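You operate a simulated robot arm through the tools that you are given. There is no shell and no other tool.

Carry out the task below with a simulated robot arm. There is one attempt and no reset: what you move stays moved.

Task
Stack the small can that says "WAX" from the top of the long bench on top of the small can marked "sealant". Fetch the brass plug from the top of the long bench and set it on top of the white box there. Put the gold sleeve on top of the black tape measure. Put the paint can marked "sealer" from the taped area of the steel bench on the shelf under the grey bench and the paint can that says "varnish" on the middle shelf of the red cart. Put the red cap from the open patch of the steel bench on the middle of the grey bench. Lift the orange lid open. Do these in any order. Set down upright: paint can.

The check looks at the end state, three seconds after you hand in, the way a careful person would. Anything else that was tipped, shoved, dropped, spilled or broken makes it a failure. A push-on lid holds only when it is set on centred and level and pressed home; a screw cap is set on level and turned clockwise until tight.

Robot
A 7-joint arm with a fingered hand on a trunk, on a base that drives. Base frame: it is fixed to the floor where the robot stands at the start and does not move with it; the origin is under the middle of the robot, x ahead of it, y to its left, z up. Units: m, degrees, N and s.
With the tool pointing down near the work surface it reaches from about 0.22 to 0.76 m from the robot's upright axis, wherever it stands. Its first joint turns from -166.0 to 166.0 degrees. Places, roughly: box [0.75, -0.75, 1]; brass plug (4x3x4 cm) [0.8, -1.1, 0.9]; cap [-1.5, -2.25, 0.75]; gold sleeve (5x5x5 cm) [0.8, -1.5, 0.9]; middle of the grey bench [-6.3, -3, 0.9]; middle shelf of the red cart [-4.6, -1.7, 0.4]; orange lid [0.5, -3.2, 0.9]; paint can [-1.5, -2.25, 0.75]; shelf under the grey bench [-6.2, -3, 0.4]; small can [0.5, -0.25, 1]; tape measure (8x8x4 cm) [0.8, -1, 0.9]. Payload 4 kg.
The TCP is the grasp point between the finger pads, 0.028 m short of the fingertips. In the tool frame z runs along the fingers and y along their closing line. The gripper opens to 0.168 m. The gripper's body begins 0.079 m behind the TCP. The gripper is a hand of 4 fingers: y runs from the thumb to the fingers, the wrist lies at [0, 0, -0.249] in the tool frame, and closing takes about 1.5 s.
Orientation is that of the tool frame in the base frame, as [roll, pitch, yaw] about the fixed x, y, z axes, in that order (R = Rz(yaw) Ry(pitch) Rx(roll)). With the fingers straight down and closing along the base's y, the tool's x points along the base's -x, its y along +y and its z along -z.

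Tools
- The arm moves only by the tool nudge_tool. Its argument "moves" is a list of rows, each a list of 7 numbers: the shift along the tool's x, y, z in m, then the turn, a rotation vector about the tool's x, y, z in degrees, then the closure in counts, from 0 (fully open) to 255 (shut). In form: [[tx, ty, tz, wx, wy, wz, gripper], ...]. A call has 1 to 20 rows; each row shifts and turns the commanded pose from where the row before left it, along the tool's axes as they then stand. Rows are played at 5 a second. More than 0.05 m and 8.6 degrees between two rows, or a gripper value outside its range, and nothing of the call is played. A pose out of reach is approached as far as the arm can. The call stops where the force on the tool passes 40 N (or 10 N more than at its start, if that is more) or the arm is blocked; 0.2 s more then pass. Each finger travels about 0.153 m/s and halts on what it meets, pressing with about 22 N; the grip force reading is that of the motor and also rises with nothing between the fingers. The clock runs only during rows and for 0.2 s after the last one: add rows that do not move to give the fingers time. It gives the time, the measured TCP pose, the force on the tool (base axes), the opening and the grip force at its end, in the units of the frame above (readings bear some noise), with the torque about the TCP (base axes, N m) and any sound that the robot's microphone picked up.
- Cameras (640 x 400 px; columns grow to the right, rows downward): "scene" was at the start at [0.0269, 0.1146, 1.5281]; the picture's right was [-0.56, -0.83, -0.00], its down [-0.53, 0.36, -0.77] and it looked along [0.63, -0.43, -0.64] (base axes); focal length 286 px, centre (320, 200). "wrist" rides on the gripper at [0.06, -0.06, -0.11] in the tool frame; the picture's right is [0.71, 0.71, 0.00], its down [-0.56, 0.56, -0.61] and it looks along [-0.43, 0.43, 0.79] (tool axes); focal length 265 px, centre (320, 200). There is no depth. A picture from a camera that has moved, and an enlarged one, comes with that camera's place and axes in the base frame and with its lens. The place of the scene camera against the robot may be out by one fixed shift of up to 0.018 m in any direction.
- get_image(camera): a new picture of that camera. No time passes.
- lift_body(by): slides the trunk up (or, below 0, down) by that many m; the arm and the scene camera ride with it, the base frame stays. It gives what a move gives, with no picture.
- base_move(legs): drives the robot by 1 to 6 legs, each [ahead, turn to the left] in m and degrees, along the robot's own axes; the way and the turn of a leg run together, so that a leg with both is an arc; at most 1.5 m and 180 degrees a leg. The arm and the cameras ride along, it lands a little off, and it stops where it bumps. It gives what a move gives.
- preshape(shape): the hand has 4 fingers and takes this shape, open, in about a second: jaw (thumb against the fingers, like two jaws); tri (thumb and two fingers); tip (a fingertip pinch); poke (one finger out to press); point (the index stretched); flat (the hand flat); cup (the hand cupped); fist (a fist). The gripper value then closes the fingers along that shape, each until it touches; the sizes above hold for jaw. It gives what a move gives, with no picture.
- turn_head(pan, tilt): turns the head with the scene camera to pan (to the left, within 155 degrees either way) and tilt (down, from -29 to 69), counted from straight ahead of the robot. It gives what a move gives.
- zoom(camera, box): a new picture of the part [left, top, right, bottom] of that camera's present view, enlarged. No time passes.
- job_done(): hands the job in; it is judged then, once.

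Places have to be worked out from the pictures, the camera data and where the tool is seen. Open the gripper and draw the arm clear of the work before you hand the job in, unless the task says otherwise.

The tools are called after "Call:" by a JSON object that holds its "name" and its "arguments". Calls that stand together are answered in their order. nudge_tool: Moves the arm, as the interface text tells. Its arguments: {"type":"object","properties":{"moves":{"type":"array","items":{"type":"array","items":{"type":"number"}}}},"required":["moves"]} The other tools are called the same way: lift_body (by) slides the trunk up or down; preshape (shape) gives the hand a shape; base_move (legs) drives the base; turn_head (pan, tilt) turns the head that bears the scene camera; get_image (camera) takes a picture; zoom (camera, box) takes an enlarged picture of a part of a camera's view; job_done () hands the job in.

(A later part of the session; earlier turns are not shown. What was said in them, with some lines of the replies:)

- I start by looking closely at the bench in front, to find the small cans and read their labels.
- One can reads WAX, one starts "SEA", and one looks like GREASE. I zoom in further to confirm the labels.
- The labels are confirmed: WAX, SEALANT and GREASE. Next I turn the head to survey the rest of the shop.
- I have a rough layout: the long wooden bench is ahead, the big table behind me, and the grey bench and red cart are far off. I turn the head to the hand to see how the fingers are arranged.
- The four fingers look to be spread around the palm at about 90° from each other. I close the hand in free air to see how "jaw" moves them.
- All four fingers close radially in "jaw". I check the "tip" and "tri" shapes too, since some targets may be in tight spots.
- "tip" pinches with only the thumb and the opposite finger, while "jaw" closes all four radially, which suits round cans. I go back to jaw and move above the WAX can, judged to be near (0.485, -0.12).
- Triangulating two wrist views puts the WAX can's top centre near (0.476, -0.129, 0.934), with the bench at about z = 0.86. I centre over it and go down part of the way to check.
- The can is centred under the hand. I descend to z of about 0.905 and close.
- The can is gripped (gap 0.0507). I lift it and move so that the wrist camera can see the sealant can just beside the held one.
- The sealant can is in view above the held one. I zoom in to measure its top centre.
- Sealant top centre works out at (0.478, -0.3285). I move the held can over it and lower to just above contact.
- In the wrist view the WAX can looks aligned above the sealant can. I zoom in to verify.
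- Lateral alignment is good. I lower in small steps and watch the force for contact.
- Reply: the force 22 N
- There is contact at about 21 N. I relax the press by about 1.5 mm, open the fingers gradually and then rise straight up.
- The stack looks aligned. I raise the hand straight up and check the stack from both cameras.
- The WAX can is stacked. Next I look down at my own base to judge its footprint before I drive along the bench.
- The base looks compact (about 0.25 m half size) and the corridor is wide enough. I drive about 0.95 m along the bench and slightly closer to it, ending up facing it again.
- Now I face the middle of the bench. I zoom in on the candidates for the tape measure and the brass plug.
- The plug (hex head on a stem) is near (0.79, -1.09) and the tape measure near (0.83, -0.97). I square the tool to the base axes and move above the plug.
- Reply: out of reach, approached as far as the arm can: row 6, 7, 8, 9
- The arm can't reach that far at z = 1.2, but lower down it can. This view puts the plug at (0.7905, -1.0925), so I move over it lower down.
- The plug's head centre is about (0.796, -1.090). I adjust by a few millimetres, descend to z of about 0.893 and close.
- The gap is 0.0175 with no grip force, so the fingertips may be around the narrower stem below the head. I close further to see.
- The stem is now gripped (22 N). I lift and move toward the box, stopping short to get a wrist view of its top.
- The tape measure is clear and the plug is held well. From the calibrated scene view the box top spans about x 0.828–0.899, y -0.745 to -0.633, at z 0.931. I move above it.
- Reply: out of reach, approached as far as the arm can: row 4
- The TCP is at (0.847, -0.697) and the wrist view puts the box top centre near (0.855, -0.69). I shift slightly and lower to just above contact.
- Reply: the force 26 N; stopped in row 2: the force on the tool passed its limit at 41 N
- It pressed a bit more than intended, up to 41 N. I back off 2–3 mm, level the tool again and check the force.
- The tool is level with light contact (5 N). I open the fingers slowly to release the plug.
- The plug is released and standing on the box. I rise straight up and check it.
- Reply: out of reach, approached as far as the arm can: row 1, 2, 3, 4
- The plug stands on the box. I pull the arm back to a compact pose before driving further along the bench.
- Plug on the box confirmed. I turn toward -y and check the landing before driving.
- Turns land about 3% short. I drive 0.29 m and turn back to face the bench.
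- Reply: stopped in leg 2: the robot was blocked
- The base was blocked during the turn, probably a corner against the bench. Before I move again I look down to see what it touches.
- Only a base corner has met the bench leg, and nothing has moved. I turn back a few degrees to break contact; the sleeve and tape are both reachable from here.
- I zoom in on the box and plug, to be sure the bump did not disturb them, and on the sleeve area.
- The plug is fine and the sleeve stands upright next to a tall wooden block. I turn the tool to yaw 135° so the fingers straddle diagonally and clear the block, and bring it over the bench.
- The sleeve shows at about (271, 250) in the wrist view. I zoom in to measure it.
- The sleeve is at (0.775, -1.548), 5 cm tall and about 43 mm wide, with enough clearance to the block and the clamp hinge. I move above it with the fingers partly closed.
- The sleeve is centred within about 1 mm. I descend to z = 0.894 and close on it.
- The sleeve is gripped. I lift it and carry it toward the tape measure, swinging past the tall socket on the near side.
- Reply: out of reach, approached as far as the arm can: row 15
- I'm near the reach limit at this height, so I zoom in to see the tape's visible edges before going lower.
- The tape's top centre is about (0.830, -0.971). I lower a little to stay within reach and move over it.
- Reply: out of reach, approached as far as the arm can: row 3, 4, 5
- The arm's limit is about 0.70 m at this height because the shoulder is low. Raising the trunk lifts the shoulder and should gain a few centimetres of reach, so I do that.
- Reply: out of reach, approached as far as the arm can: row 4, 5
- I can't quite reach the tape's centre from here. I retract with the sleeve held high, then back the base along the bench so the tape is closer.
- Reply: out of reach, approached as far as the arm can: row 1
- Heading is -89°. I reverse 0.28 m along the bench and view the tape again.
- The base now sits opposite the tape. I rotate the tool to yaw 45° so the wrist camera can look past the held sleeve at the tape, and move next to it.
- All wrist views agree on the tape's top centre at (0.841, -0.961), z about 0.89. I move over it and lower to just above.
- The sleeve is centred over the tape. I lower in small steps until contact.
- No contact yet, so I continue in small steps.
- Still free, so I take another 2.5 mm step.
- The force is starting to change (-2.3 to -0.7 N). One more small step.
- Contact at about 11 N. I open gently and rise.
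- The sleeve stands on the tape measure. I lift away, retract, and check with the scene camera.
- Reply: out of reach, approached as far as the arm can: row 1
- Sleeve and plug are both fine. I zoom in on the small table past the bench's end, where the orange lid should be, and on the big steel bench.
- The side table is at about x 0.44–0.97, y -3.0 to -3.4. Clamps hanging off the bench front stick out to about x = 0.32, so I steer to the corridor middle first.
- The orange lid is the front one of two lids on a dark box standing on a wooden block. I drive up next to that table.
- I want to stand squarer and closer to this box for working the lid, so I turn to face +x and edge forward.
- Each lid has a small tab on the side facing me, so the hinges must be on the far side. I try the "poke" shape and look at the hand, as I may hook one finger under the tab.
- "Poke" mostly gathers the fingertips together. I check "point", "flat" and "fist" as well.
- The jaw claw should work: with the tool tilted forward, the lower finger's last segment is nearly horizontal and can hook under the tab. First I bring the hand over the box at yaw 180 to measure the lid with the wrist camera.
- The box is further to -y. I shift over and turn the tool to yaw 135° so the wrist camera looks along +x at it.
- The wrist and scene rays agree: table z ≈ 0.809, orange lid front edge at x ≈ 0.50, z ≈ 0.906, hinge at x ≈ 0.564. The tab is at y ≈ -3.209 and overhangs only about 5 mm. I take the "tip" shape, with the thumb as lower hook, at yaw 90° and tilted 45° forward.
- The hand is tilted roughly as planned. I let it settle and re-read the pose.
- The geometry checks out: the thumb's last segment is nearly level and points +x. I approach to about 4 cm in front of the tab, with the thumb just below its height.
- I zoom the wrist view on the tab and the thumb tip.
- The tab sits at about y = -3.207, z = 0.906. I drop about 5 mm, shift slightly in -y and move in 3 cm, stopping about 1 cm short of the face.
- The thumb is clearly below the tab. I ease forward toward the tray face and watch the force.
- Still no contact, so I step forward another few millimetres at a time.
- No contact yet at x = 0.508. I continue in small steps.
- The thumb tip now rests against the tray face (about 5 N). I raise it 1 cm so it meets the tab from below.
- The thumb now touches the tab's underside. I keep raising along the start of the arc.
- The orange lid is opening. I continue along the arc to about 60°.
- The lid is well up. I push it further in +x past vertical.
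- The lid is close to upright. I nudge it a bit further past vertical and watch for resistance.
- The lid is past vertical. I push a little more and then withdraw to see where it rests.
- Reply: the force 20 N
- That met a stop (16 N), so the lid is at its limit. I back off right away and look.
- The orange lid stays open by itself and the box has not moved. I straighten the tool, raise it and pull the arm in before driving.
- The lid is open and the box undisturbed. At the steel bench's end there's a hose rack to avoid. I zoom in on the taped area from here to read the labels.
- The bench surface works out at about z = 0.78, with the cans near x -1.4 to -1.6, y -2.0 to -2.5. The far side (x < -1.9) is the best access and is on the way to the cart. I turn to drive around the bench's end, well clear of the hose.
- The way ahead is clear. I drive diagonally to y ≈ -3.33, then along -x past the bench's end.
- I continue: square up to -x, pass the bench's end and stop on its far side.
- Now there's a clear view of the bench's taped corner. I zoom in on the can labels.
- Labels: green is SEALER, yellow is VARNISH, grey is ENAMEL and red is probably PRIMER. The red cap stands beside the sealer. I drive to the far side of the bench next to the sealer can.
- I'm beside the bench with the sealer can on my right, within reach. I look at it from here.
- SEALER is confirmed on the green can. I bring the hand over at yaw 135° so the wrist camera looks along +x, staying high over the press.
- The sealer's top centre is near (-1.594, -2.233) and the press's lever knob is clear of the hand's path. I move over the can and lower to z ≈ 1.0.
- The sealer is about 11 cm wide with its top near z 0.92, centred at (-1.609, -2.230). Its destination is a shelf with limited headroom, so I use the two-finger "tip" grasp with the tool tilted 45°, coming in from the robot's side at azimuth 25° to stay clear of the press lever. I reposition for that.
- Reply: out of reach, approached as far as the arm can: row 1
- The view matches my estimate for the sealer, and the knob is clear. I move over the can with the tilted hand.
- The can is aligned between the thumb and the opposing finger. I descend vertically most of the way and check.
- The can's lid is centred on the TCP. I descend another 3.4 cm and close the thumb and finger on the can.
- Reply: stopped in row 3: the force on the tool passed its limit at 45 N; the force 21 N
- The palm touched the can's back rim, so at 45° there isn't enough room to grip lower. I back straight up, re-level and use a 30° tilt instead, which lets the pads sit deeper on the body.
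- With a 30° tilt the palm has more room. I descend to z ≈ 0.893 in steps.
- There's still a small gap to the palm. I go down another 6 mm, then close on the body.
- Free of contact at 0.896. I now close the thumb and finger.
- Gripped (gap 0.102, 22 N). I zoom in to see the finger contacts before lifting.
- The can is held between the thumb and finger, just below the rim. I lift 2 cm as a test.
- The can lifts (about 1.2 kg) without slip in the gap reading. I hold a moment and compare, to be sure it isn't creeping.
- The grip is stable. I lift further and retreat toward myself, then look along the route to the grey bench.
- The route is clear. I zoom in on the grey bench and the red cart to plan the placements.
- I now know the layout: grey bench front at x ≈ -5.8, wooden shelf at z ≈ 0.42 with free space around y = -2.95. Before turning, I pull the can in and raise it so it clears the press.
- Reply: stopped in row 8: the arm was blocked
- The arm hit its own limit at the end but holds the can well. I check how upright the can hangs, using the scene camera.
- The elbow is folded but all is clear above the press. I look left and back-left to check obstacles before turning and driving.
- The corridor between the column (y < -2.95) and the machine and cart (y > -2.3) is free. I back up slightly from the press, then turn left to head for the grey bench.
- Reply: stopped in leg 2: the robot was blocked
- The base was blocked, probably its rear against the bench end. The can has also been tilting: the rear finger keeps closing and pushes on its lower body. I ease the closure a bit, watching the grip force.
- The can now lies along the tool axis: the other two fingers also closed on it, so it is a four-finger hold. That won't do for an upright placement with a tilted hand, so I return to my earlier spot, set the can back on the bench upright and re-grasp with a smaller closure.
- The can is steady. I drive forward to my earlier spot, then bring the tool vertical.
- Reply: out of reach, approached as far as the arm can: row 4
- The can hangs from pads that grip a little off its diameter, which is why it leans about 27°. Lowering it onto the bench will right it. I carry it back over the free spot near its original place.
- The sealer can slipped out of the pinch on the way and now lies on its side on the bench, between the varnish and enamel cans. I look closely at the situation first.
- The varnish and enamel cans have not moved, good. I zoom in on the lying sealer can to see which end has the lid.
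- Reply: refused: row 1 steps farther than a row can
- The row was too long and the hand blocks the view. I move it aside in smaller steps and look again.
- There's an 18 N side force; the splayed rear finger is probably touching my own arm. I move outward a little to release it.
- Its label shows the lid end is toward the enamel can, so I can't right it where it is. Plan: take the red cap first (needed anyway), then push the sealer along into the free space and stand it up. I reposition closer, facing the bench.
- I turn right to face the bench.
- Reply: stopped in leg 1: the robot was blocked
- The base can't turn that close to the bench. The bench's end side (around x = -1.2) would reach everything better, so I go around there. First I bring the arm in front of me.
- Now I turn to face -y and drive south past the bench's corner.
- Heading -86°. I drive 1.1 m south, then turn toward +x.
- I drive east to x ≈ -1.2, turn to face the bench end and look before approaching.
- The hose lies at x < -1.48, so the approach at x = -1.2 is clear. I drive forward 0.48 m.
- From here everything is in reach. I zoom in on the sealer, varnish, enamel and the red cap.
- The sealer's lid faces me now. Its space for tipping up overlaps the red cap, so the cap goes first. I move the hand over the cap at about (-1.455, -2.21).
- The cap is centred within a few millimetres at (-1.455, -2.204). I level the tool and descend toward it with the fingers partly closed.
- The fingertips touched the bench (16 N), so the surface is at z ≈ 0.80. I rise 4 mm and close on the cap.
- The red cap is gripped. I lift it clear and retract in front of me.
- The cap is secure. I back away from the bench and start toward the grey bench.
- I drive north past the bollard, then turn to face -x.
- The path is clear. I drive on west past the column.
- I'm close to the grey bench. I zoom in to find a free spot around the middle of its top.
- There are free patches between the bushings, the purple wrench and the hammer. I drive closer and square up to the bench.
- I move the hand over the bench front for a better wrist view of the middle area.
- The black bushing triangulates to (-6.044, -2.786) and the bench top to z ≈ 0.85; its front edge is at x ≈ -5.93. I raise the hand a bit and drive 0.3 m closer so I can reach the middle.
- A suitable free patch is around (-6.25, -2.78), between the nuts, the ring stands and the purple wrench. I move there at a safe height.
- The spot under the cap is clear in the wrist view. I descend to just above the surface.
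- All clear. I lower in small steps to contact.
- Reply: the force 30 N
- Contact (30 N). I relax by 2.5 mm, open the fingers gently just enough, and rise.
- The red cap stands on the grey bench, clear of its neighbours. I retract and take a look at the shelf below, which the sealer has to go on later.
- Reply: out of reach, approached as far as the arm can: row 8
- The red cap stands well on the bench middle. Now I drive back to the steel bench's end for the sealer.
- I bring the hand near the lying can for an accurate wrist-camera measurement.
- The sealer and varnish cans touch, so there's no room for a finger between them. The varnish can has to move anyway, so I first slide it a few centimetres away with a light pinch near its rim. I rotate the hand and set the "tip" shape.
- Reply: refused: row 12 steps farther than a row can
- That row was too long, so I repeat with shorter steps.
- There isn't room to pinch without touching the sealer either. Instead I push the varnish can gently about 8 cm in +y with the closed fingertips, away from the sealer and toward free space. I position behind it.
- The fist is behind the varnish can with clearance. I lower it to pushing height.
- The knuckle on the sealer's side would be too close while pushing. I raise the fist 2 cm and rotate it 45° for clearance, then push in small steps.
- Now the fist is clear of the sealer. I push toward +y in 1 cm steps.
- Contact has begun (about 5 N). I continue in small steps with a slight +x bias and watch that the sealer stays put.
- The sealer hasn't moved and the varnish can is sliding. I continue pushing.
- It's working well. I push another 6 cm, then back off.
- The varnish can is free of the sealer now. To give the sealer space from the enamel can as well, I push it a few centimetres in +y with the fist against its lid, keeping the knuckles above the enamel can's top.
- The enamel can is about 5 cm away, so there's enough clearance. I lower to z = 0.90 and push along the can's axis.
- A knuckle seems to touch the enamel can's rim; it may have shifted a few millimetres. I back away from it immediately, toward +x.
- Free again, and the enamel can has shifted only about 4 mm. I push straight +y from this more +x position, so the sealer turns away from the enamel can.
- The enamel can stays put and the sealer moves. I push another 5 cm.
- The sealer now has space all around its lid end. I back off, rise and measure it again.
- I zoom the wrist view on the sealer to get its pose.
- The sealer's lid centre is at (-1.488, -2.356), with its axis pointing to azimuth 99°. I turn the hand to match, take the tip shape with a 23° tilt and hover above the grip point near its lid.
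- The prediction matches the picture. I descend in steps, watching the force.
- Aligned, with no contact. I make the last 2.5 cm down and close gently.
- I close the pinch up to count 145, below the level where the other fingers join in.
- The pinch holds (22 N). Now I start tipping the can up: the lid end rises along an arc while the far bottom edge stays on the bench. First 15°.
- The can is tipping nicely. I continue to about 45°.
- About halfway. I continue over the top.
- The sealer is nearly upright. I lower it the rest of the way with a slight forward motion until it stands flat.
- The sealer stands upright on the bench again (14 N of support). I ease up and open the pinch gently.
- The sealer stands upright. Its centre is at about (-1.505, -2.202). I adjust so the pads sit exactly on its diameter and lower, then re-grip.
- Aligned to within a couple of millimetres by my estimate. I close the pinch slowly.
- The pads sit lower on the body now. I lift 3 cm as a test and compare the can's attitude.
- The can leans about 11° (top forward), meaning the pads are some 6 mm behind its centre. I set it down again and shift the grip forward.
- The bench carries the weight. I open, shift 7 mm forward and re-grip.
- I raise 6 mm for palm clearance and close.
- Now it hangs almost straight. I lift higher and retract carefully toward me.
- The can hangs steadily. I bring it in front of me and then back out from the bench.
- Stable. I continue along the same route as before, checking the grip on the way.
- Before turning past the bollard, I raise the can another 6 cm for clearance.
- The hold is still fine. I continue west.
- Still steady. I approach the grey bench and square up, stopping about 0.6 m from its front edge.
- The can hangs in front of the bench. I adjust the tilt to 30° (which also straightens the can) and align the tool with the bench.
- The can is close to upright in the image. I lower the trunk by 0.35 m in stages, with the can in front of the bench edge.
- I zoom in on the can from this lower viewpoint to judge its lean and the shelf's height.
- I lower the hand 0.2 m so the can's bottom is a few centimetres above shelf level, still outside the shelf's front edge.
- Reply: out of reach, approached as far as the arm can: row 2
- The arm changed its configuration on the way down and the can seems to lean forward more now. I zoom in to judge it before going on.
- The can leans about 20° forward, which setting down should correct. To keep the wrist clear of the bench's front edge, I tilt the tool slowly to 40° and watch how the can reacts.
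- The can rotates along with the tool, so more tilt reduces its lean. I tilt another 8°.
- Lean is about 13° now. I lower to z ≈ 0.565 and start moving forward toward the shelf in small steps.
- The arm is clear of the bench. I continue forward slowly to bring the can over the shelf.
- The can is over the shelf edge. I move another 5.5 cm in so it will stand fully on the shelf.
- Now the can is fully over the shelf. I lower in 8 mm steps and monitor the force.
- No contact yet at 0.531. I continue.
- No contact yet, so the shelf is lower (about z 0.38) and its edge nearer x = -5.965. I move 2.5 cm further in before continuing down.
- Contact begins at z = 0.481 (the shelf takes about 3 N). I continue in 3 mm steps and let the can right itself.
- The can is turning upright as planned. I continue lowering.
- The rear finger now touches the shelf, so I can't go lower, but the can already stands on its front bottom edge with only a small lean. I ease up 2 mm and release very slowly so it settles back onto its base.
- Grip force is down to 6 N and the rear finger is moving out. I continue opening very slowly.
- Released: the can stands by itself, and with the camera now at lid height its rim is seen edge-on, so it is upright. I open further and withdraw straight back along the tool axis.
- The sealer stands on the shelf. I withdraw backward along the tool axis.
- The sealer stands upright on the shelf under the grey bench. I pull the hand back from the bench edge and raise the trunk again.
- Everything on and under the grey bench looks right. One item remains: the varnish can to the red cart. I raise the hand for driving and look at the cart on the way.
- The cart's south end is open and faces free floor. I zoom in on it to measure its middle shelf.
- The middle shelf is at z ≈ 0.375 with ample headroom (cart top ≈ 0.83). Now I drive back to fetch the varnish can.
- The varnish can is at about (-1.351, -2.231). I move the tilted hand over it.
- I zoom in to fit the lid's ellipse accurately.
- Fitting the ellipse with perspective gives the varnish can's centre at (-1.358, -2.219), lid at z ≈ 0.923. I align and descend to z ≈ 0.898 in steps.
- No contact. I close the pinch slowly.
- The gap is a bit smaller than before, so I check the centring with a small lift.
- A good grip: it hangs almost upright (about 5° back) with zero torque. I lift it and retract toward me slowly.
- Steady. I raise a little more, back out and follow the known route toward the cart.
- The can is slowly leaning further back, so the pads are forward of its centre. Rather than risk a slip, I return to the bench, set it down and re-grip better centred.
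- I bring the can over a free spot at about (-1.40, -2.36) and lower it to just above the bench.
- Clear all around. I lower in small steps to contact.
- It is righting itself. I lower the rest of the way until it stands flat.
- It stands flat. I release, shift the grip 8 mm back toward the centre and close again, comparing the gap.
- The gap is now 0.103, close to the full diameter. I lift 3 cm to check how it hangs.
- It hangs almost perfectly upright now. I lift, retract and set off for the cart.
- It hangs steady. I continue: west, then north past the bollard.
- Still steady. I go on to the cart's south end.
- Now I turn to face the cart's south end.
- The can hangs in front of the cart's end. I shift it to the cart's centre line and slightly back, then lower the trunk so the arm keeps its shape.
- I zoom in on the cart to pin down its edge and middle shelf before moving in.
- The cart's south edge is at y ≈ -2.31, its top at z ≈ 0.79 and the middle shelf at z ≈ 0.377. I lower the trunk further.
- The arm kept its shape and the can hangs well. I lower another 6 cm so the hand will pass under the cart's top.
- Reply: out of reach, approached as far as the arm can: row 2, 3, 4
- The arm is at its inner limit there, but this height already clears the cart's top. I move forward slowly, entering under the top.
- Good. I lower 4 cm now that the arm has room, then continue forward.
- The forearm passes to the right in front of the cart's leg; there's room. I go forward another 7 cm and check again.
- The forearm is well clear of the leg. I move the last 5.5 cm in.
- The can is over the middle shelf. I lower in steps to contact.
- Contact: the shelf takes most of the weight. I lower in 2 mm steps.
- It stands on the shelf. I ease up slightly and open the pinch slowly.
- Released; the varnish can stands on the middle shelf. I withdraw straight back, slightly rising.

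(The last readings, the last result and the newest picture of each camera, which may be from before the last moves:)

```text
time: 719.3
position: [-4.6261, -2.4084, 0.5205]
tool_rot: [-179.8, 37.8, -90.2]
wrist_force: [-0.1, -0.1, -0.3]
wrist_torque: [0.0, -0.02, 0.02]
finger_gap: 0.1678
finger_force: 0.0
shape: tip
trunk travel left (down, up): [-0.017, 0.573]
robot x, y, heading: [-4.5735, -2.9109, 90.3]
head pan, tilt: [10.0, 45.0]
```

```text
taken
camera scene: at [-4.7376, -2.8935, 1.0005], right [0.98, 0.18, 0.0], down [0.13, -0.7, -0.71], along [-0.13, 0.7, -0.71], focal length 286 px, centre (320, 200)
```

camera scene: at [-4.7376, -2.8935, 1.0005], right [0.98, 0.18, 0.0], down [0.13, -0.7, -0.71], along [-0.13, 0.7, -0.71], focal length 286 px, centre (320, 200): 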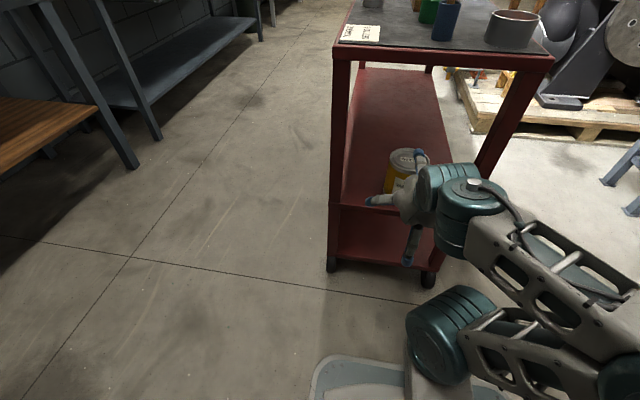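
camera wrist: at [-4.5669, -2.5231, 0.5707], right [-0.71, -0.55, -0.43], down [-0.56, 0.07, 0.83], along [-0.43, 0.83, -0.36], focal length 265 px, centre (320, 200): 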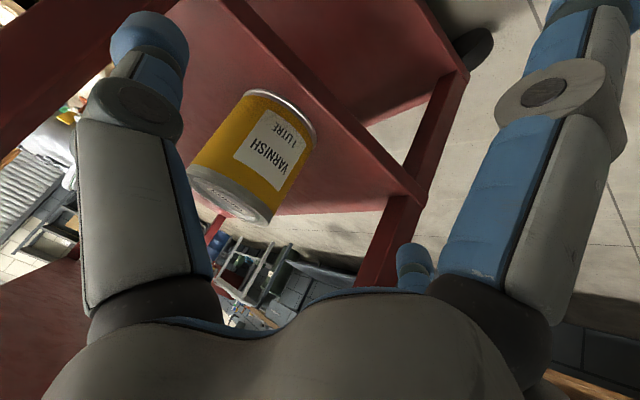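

The varnish can stands upright on the cart's middle shelf. I back away from the cart, raise the trunk and then check the earlier work from a distance.

Call:
{"name": "base_move", "arguments": {"legs": [[-0.35, 0]]}}

Call:
{"name": "lift_body", "arguments": {"by": 0.55}}

Call:
{"name": "turn_head", "arguments": {"pan": -60, "tilt": 8}}

Call:
{"name": "get_image", "arguments": {"camera": "scene"}}

```text
time: 721.6
position: [-4.6235, -2.7565, 0.5223]
tool_rot: [-180.0, 37.7, -90.6]
wrist_force: [-0.5, -0.2, -0.1]
wrist_torque: [0.0, 0.01, 0.01]
finger_gap: 0.1679
finger_force: 0.1
shape: tip
trunk travel left (down, up): [-0.017, 0.573]
robot x, y, heading: [-4.5749, -3.2673, 90.0]
head pan, tilt: [10.0, 45.0]
```

```text
refused: 0.55 is not a number from -0.4 to 0.4
```

```text
time: 723.0
position: [-4.6244, -2.7568, 0.5215]
tool_rot: [180.0, 37.8, -90.5]
wrist_force: [-0.6, 0.9, -1.0]
wrist_torque: [-0.02, -0.05, 0.01]
finger_gap: 0.1678
finger_force: 0.0
shape: tip
trunk travel left (down, up): [-0.017, 0.573]
robot x, y, heading: [-4.5741, -3.2604, 90.2]
head pan, tilt: [-60.0, 8.0]
```

```text
taken
camera scene: at [-4.6423, -3.2756, 1.0587], right [0.5, -0.87, 0.0], down [-0.12, -0.07, -0.99], along [0.86, 0.5, -0.14], focal length 286 px, centre (320, 200)
```

scene: 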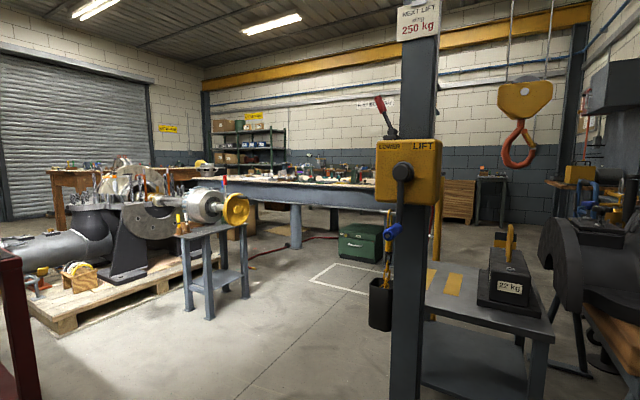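

I raise the trunk in two allowed steps and zoom toward the long bench and the side table.

Call:
{"name": "lift_body", "arguments": {"by": 0.35}}

Call:
{"name": "lift_body", "arguments": {"by": 0.2}}

Call:
{"name": "turn_head", "arguments": {"pan": -62, "tilt": 10}}

Call:
{"name": "get_image", "arguments": {"camera": "scene"}}

Call:
{"name": "zoom", "arguments": {"camera": "scene", "box": [230, 140, 390, 240]}}

```text
time: 726.4
position: [-4.6246, -2.7575, 0.8709]
tool_rot: [-179.9, 37.8, -90.4]
wrist_force: [0.1, -0.4, 0.4]
wrist_torque: [0.0, 0.0, 0.02]
finger_gap: 0.1679
finger_force: 0.0
shape: tip
trunk travel left (down, up): [-0.367, 0.223]
robot x, y, heading: [-4.5784, -3.2621, 90.1]
head pan, tilt: [-60.0, 8.0]
```

```text
time: 728.6
position: [-4.6243, -2.7564, 1.0708]
tool_rot: [-179.9, 37.8, -90.4]
wrist_force: [-0.7, 0.3, 0.3]
wrist_torque: [-0.05, -0.02, -0.01]
finger_gap: 0.1681
finger_force: 0.1
shape: tip
trunk travel left (down, up): [-0.567, 0.023]
robot x, y, heading: [-4.5769, -3.2559, 89.8]
head pan, tilt: [-60.0, 8.0]
```

```text
time: 729.2
position: [-4.6242, -2.7575, 1.0713]
tool_rot: [-179.9, 37.7, -90.6]
wrist_force: [0.2, 0.0, -0.2]
wrist_torque: [-0.01, -0.04, -0.01]
finger_gap: 0.1681
finger_force: 0.0
shape: tip
trunk travel left (down, up): [-0.567, 0.023]
robot x, y, heading: [-4.5794, -3.2619, 90.0]
head pan, tilt: [-62.0, 10.0]
```

```text
taken
camera scene: at [-4.6404, -3.2783, 1.6055], right [0.47, -0.88, 0.0], down [-0.15, -0.08, -0.98], along [0.87, 0.46, -0.17], focal length 286 px, centre (320, 200)
```

scene: 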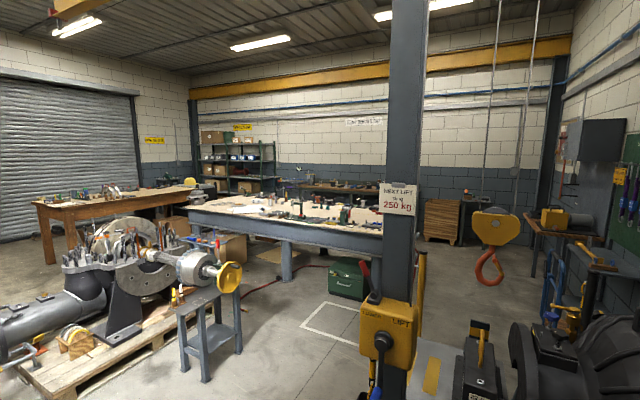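

```text
4.00 times, centred on (310, 190) of scene
camera zoom: at [-4.6404, -3.2783, 1.6055], right [0.47, -0.88, 0.0], down [-0.15, -0.08, -0.98], along [0.87, 0.46, -0.17], focal length 1145 px, centre (360, 240)
```

zoom: 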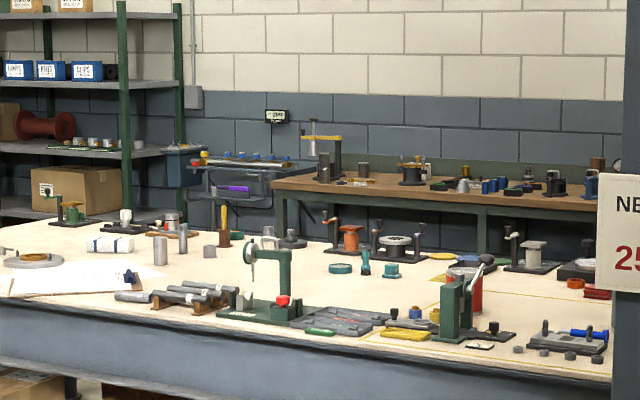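

The stack by the press is visible. I zoom in further on it, the box with the plug, and the tape with the sleeve.

Call:
{"name": "zoom", "arguments": {"camera": "scene", "box": [295, 170, 335, 195]}}

Call:
{"name": "zoom", "arguments": {"camera": "scene", "box": [320, 172, 360, 197]}}

Call:
{"name": "zoom", "arguments": {"camera": "scene", "box": [415, 185, 500, 240]}}

Call:
{"name": "turn_head", "arguments": {"pan": 10, "tilt": 40}}

Call:
{"name": "get_image", "arguments": {"camera": "scene"}}

```text
16.00 times, centred on (315, 182) of scene
camera zoom: at [-4.6404, -3.2783, 1.6055], right [0.47, -0.88, 0.0], down [-0.15, -0.08, -0.98], along [0.87, 0.46, -0.17], focal length 4581 px, centre (400, 480)
```

zoom: 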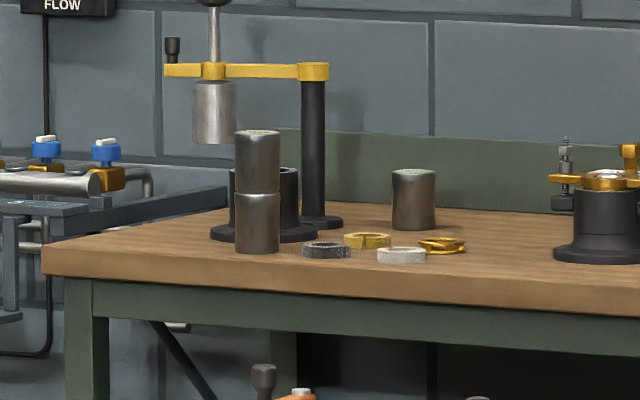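

```text
16.00 times, centred on (340, 184) of scene
camera zoom: at [-4.6404, -3.2783, 1.6055], right [0.47, -0.88, 0.0], down [-0.15, -0.08, -0.98], along [0.87, 0.46, -0.17], focal length 4581 px, centre (0, 448)
```

zoom: 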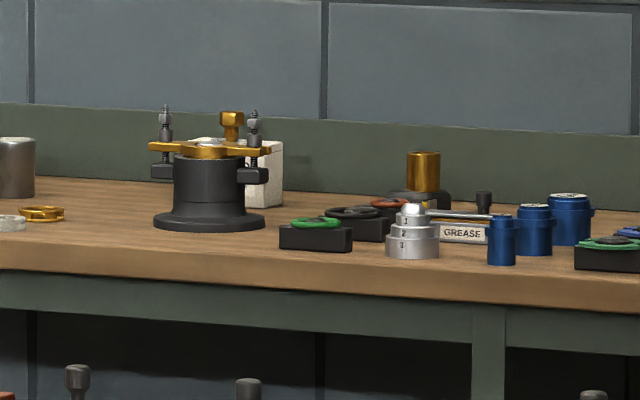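

```text
7.27 times, centred on (458, 212) of scene
camera zoom: at [-4.6404, -3.2783, 1.6055], right [0.47, -0.88, 0.0], down [-0.15, -0.08, -0.98], along [0.87, 0.46, -0.17], focal length 2082 px, centre (-680, 109)
```

zoom: 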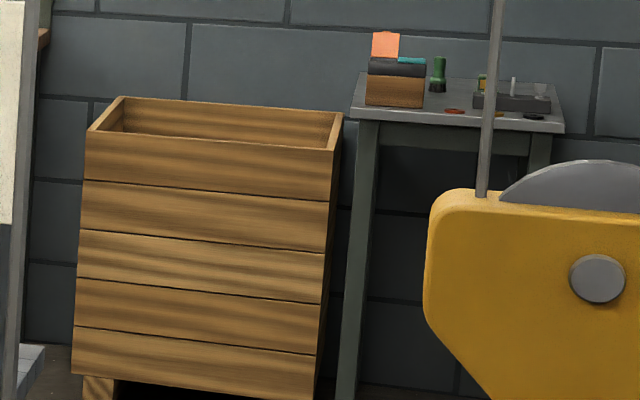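

```text
time: 730.7
position: [-4.6237, -2.7568, 1.0712]
tool_rot: [-179.9, 37.8, -90.5]
wrist_force: [-0.3, 0.2, -0.6]
wrist_torque: [0.0, -0.02, -0.01]
finger_gap: 0.168
finger_force: 0.0
shape: tip
trunk travel left (down, up): [-0.567, 0.023]
robot x, y, heading: [-4.5741, -3.2644, 90.1]
head pan, tilt: [10.0, 40.0]
```

```text
taken
camera scene: at [-4.7373, -3.2384, 1.5578], right [0.98, 0.17, 0.0], down [0.11, -0.63, -0.77], along [-0.13, 0.75, -0.64], focal length 286 px, centre (320, 200)
```

scene: 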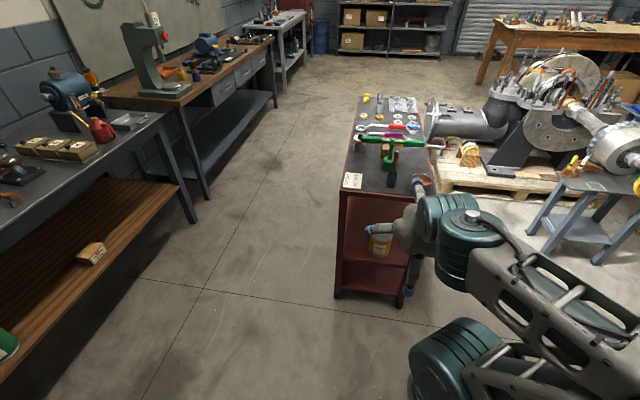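

All four earlier results are confirmed. I take a last look at the sealer and the cap at the grey bench, and at the varnish can.

Call:
{"name": "turn_head", "arguments": {"pan": 70, "tilt": 30}}

Call:
{"name": "get_image", "arguments": {"camera": "scene"}}

Call:
{"name": "zoom", "arguments": {"camera": "scene", "box": [240, 130, 440, 290]}}

Call:
{"name": "get_image", "arguments": {"camera": "wrist"}}

```text
time: 732.0
position: [-4.6239, -2.7566, 1.0708]
tool_rot: [-179.9, 37.8, -90.5]
wrist_force: [-0.4, -0.1, 0.0]
wrist_torque: [-0.02, -0.02, 0.04]
finger_gap: 0.1676
finger_force: 0.1
shape: tip
trunk travel left (down, up): [-0.567, 0.023]
robot x, y, heading: [-4.5775, -3.2586, 90.1]
head pan, tilt: [70.0, 30.0]
```

```text
taken
camera scene: at [-4.8075, -3.2912, 1.5731], right [0.34, 0.94, 0.0], down [0.47, -0.17, -0.87], along [-0.81, 0.3, -0.5], focal length 286 px, centre (320, 200)
```

scene: 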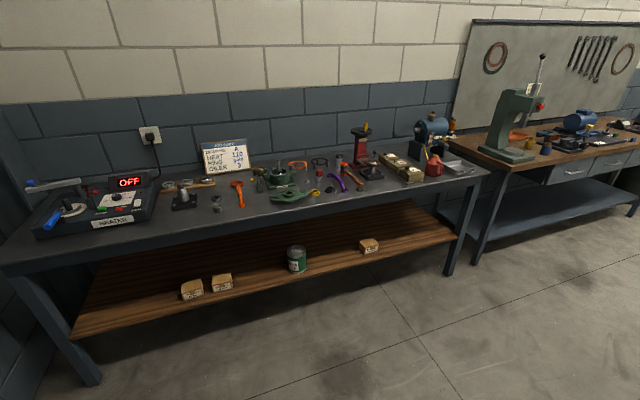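

```text
2.50 times, centred on (340, 210) of scene
camera zoom: at [-4.8075, -3.2912, 1.5731], right [0.34, 0.94, 0.0], down [0.47, -0.17, -0.87], along [-0.81, 0.3, -0.5], focal length 716 px, centre (270, 175)
```

zoom: 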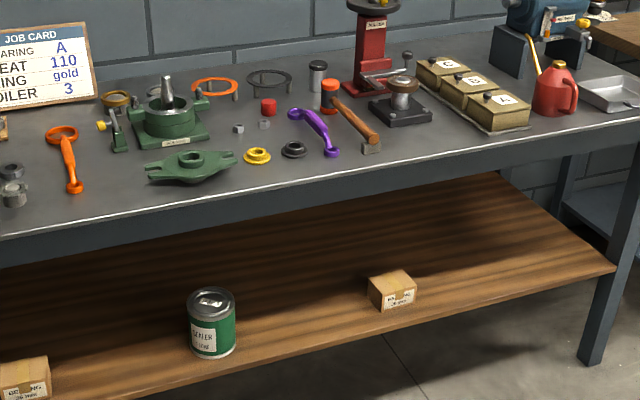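

```text
taken
camera wrist: at [-4.565, -2.8719, 1.1207], right [-0.71, -0.55, -0.43], down [-0.56, 0.07, 0.83], along [-0.43, 0.83, -0.36], focal length 265 px, centre (320, 200)
```

wrist: 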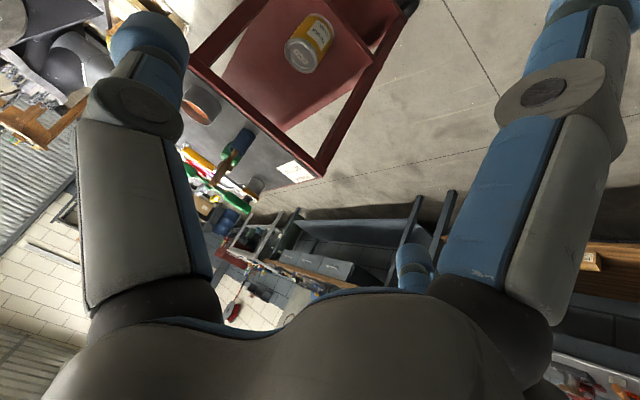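

Everything is in place: cap and sealer at the grey bench, varnish on the cart, and the arm is open and clear of the work. I hand the job in.

Call:
{"name": "job_done", "arguments": {}}

```text
The job is handed in.
```

I handed the job in with all seven parts done. My last pictures showed each one in place, but two things along the way could count against it.

- **Small cans:** the WAX can stands on the sealant can.
- **Brass plug:** it stands on the white DOWELS box.
- **Gold sleeve:** it stands on the black tape measure.
- **Sealer can:** it is upright on the shelf under the grey bench, near the front edge.
- **Varnish can:** it is upright on the middle shelf of the red cart.
- **Red cap:** it is on top of the grey bench, roughly 15 cm from the bench's exact centre, because the centre itself was occupied.
- **Orange lid:** it is open and stays up by itself.

Two things went wrong:

- **Sealer can dropped:** it slipped out of the fingers on the first carry and fell on its side on the steel bench. I stood it up again before carrying it over. The lid looked on and I saw no spill.
- **Enamel can nudged:** while freeing the sealer I moved the enamel can by about 4 mm. It stayed upright, and I did not move it back.

The base also bumped into the long bench once and the steel bench twice while turning. I saw nothing displaced afterwards.
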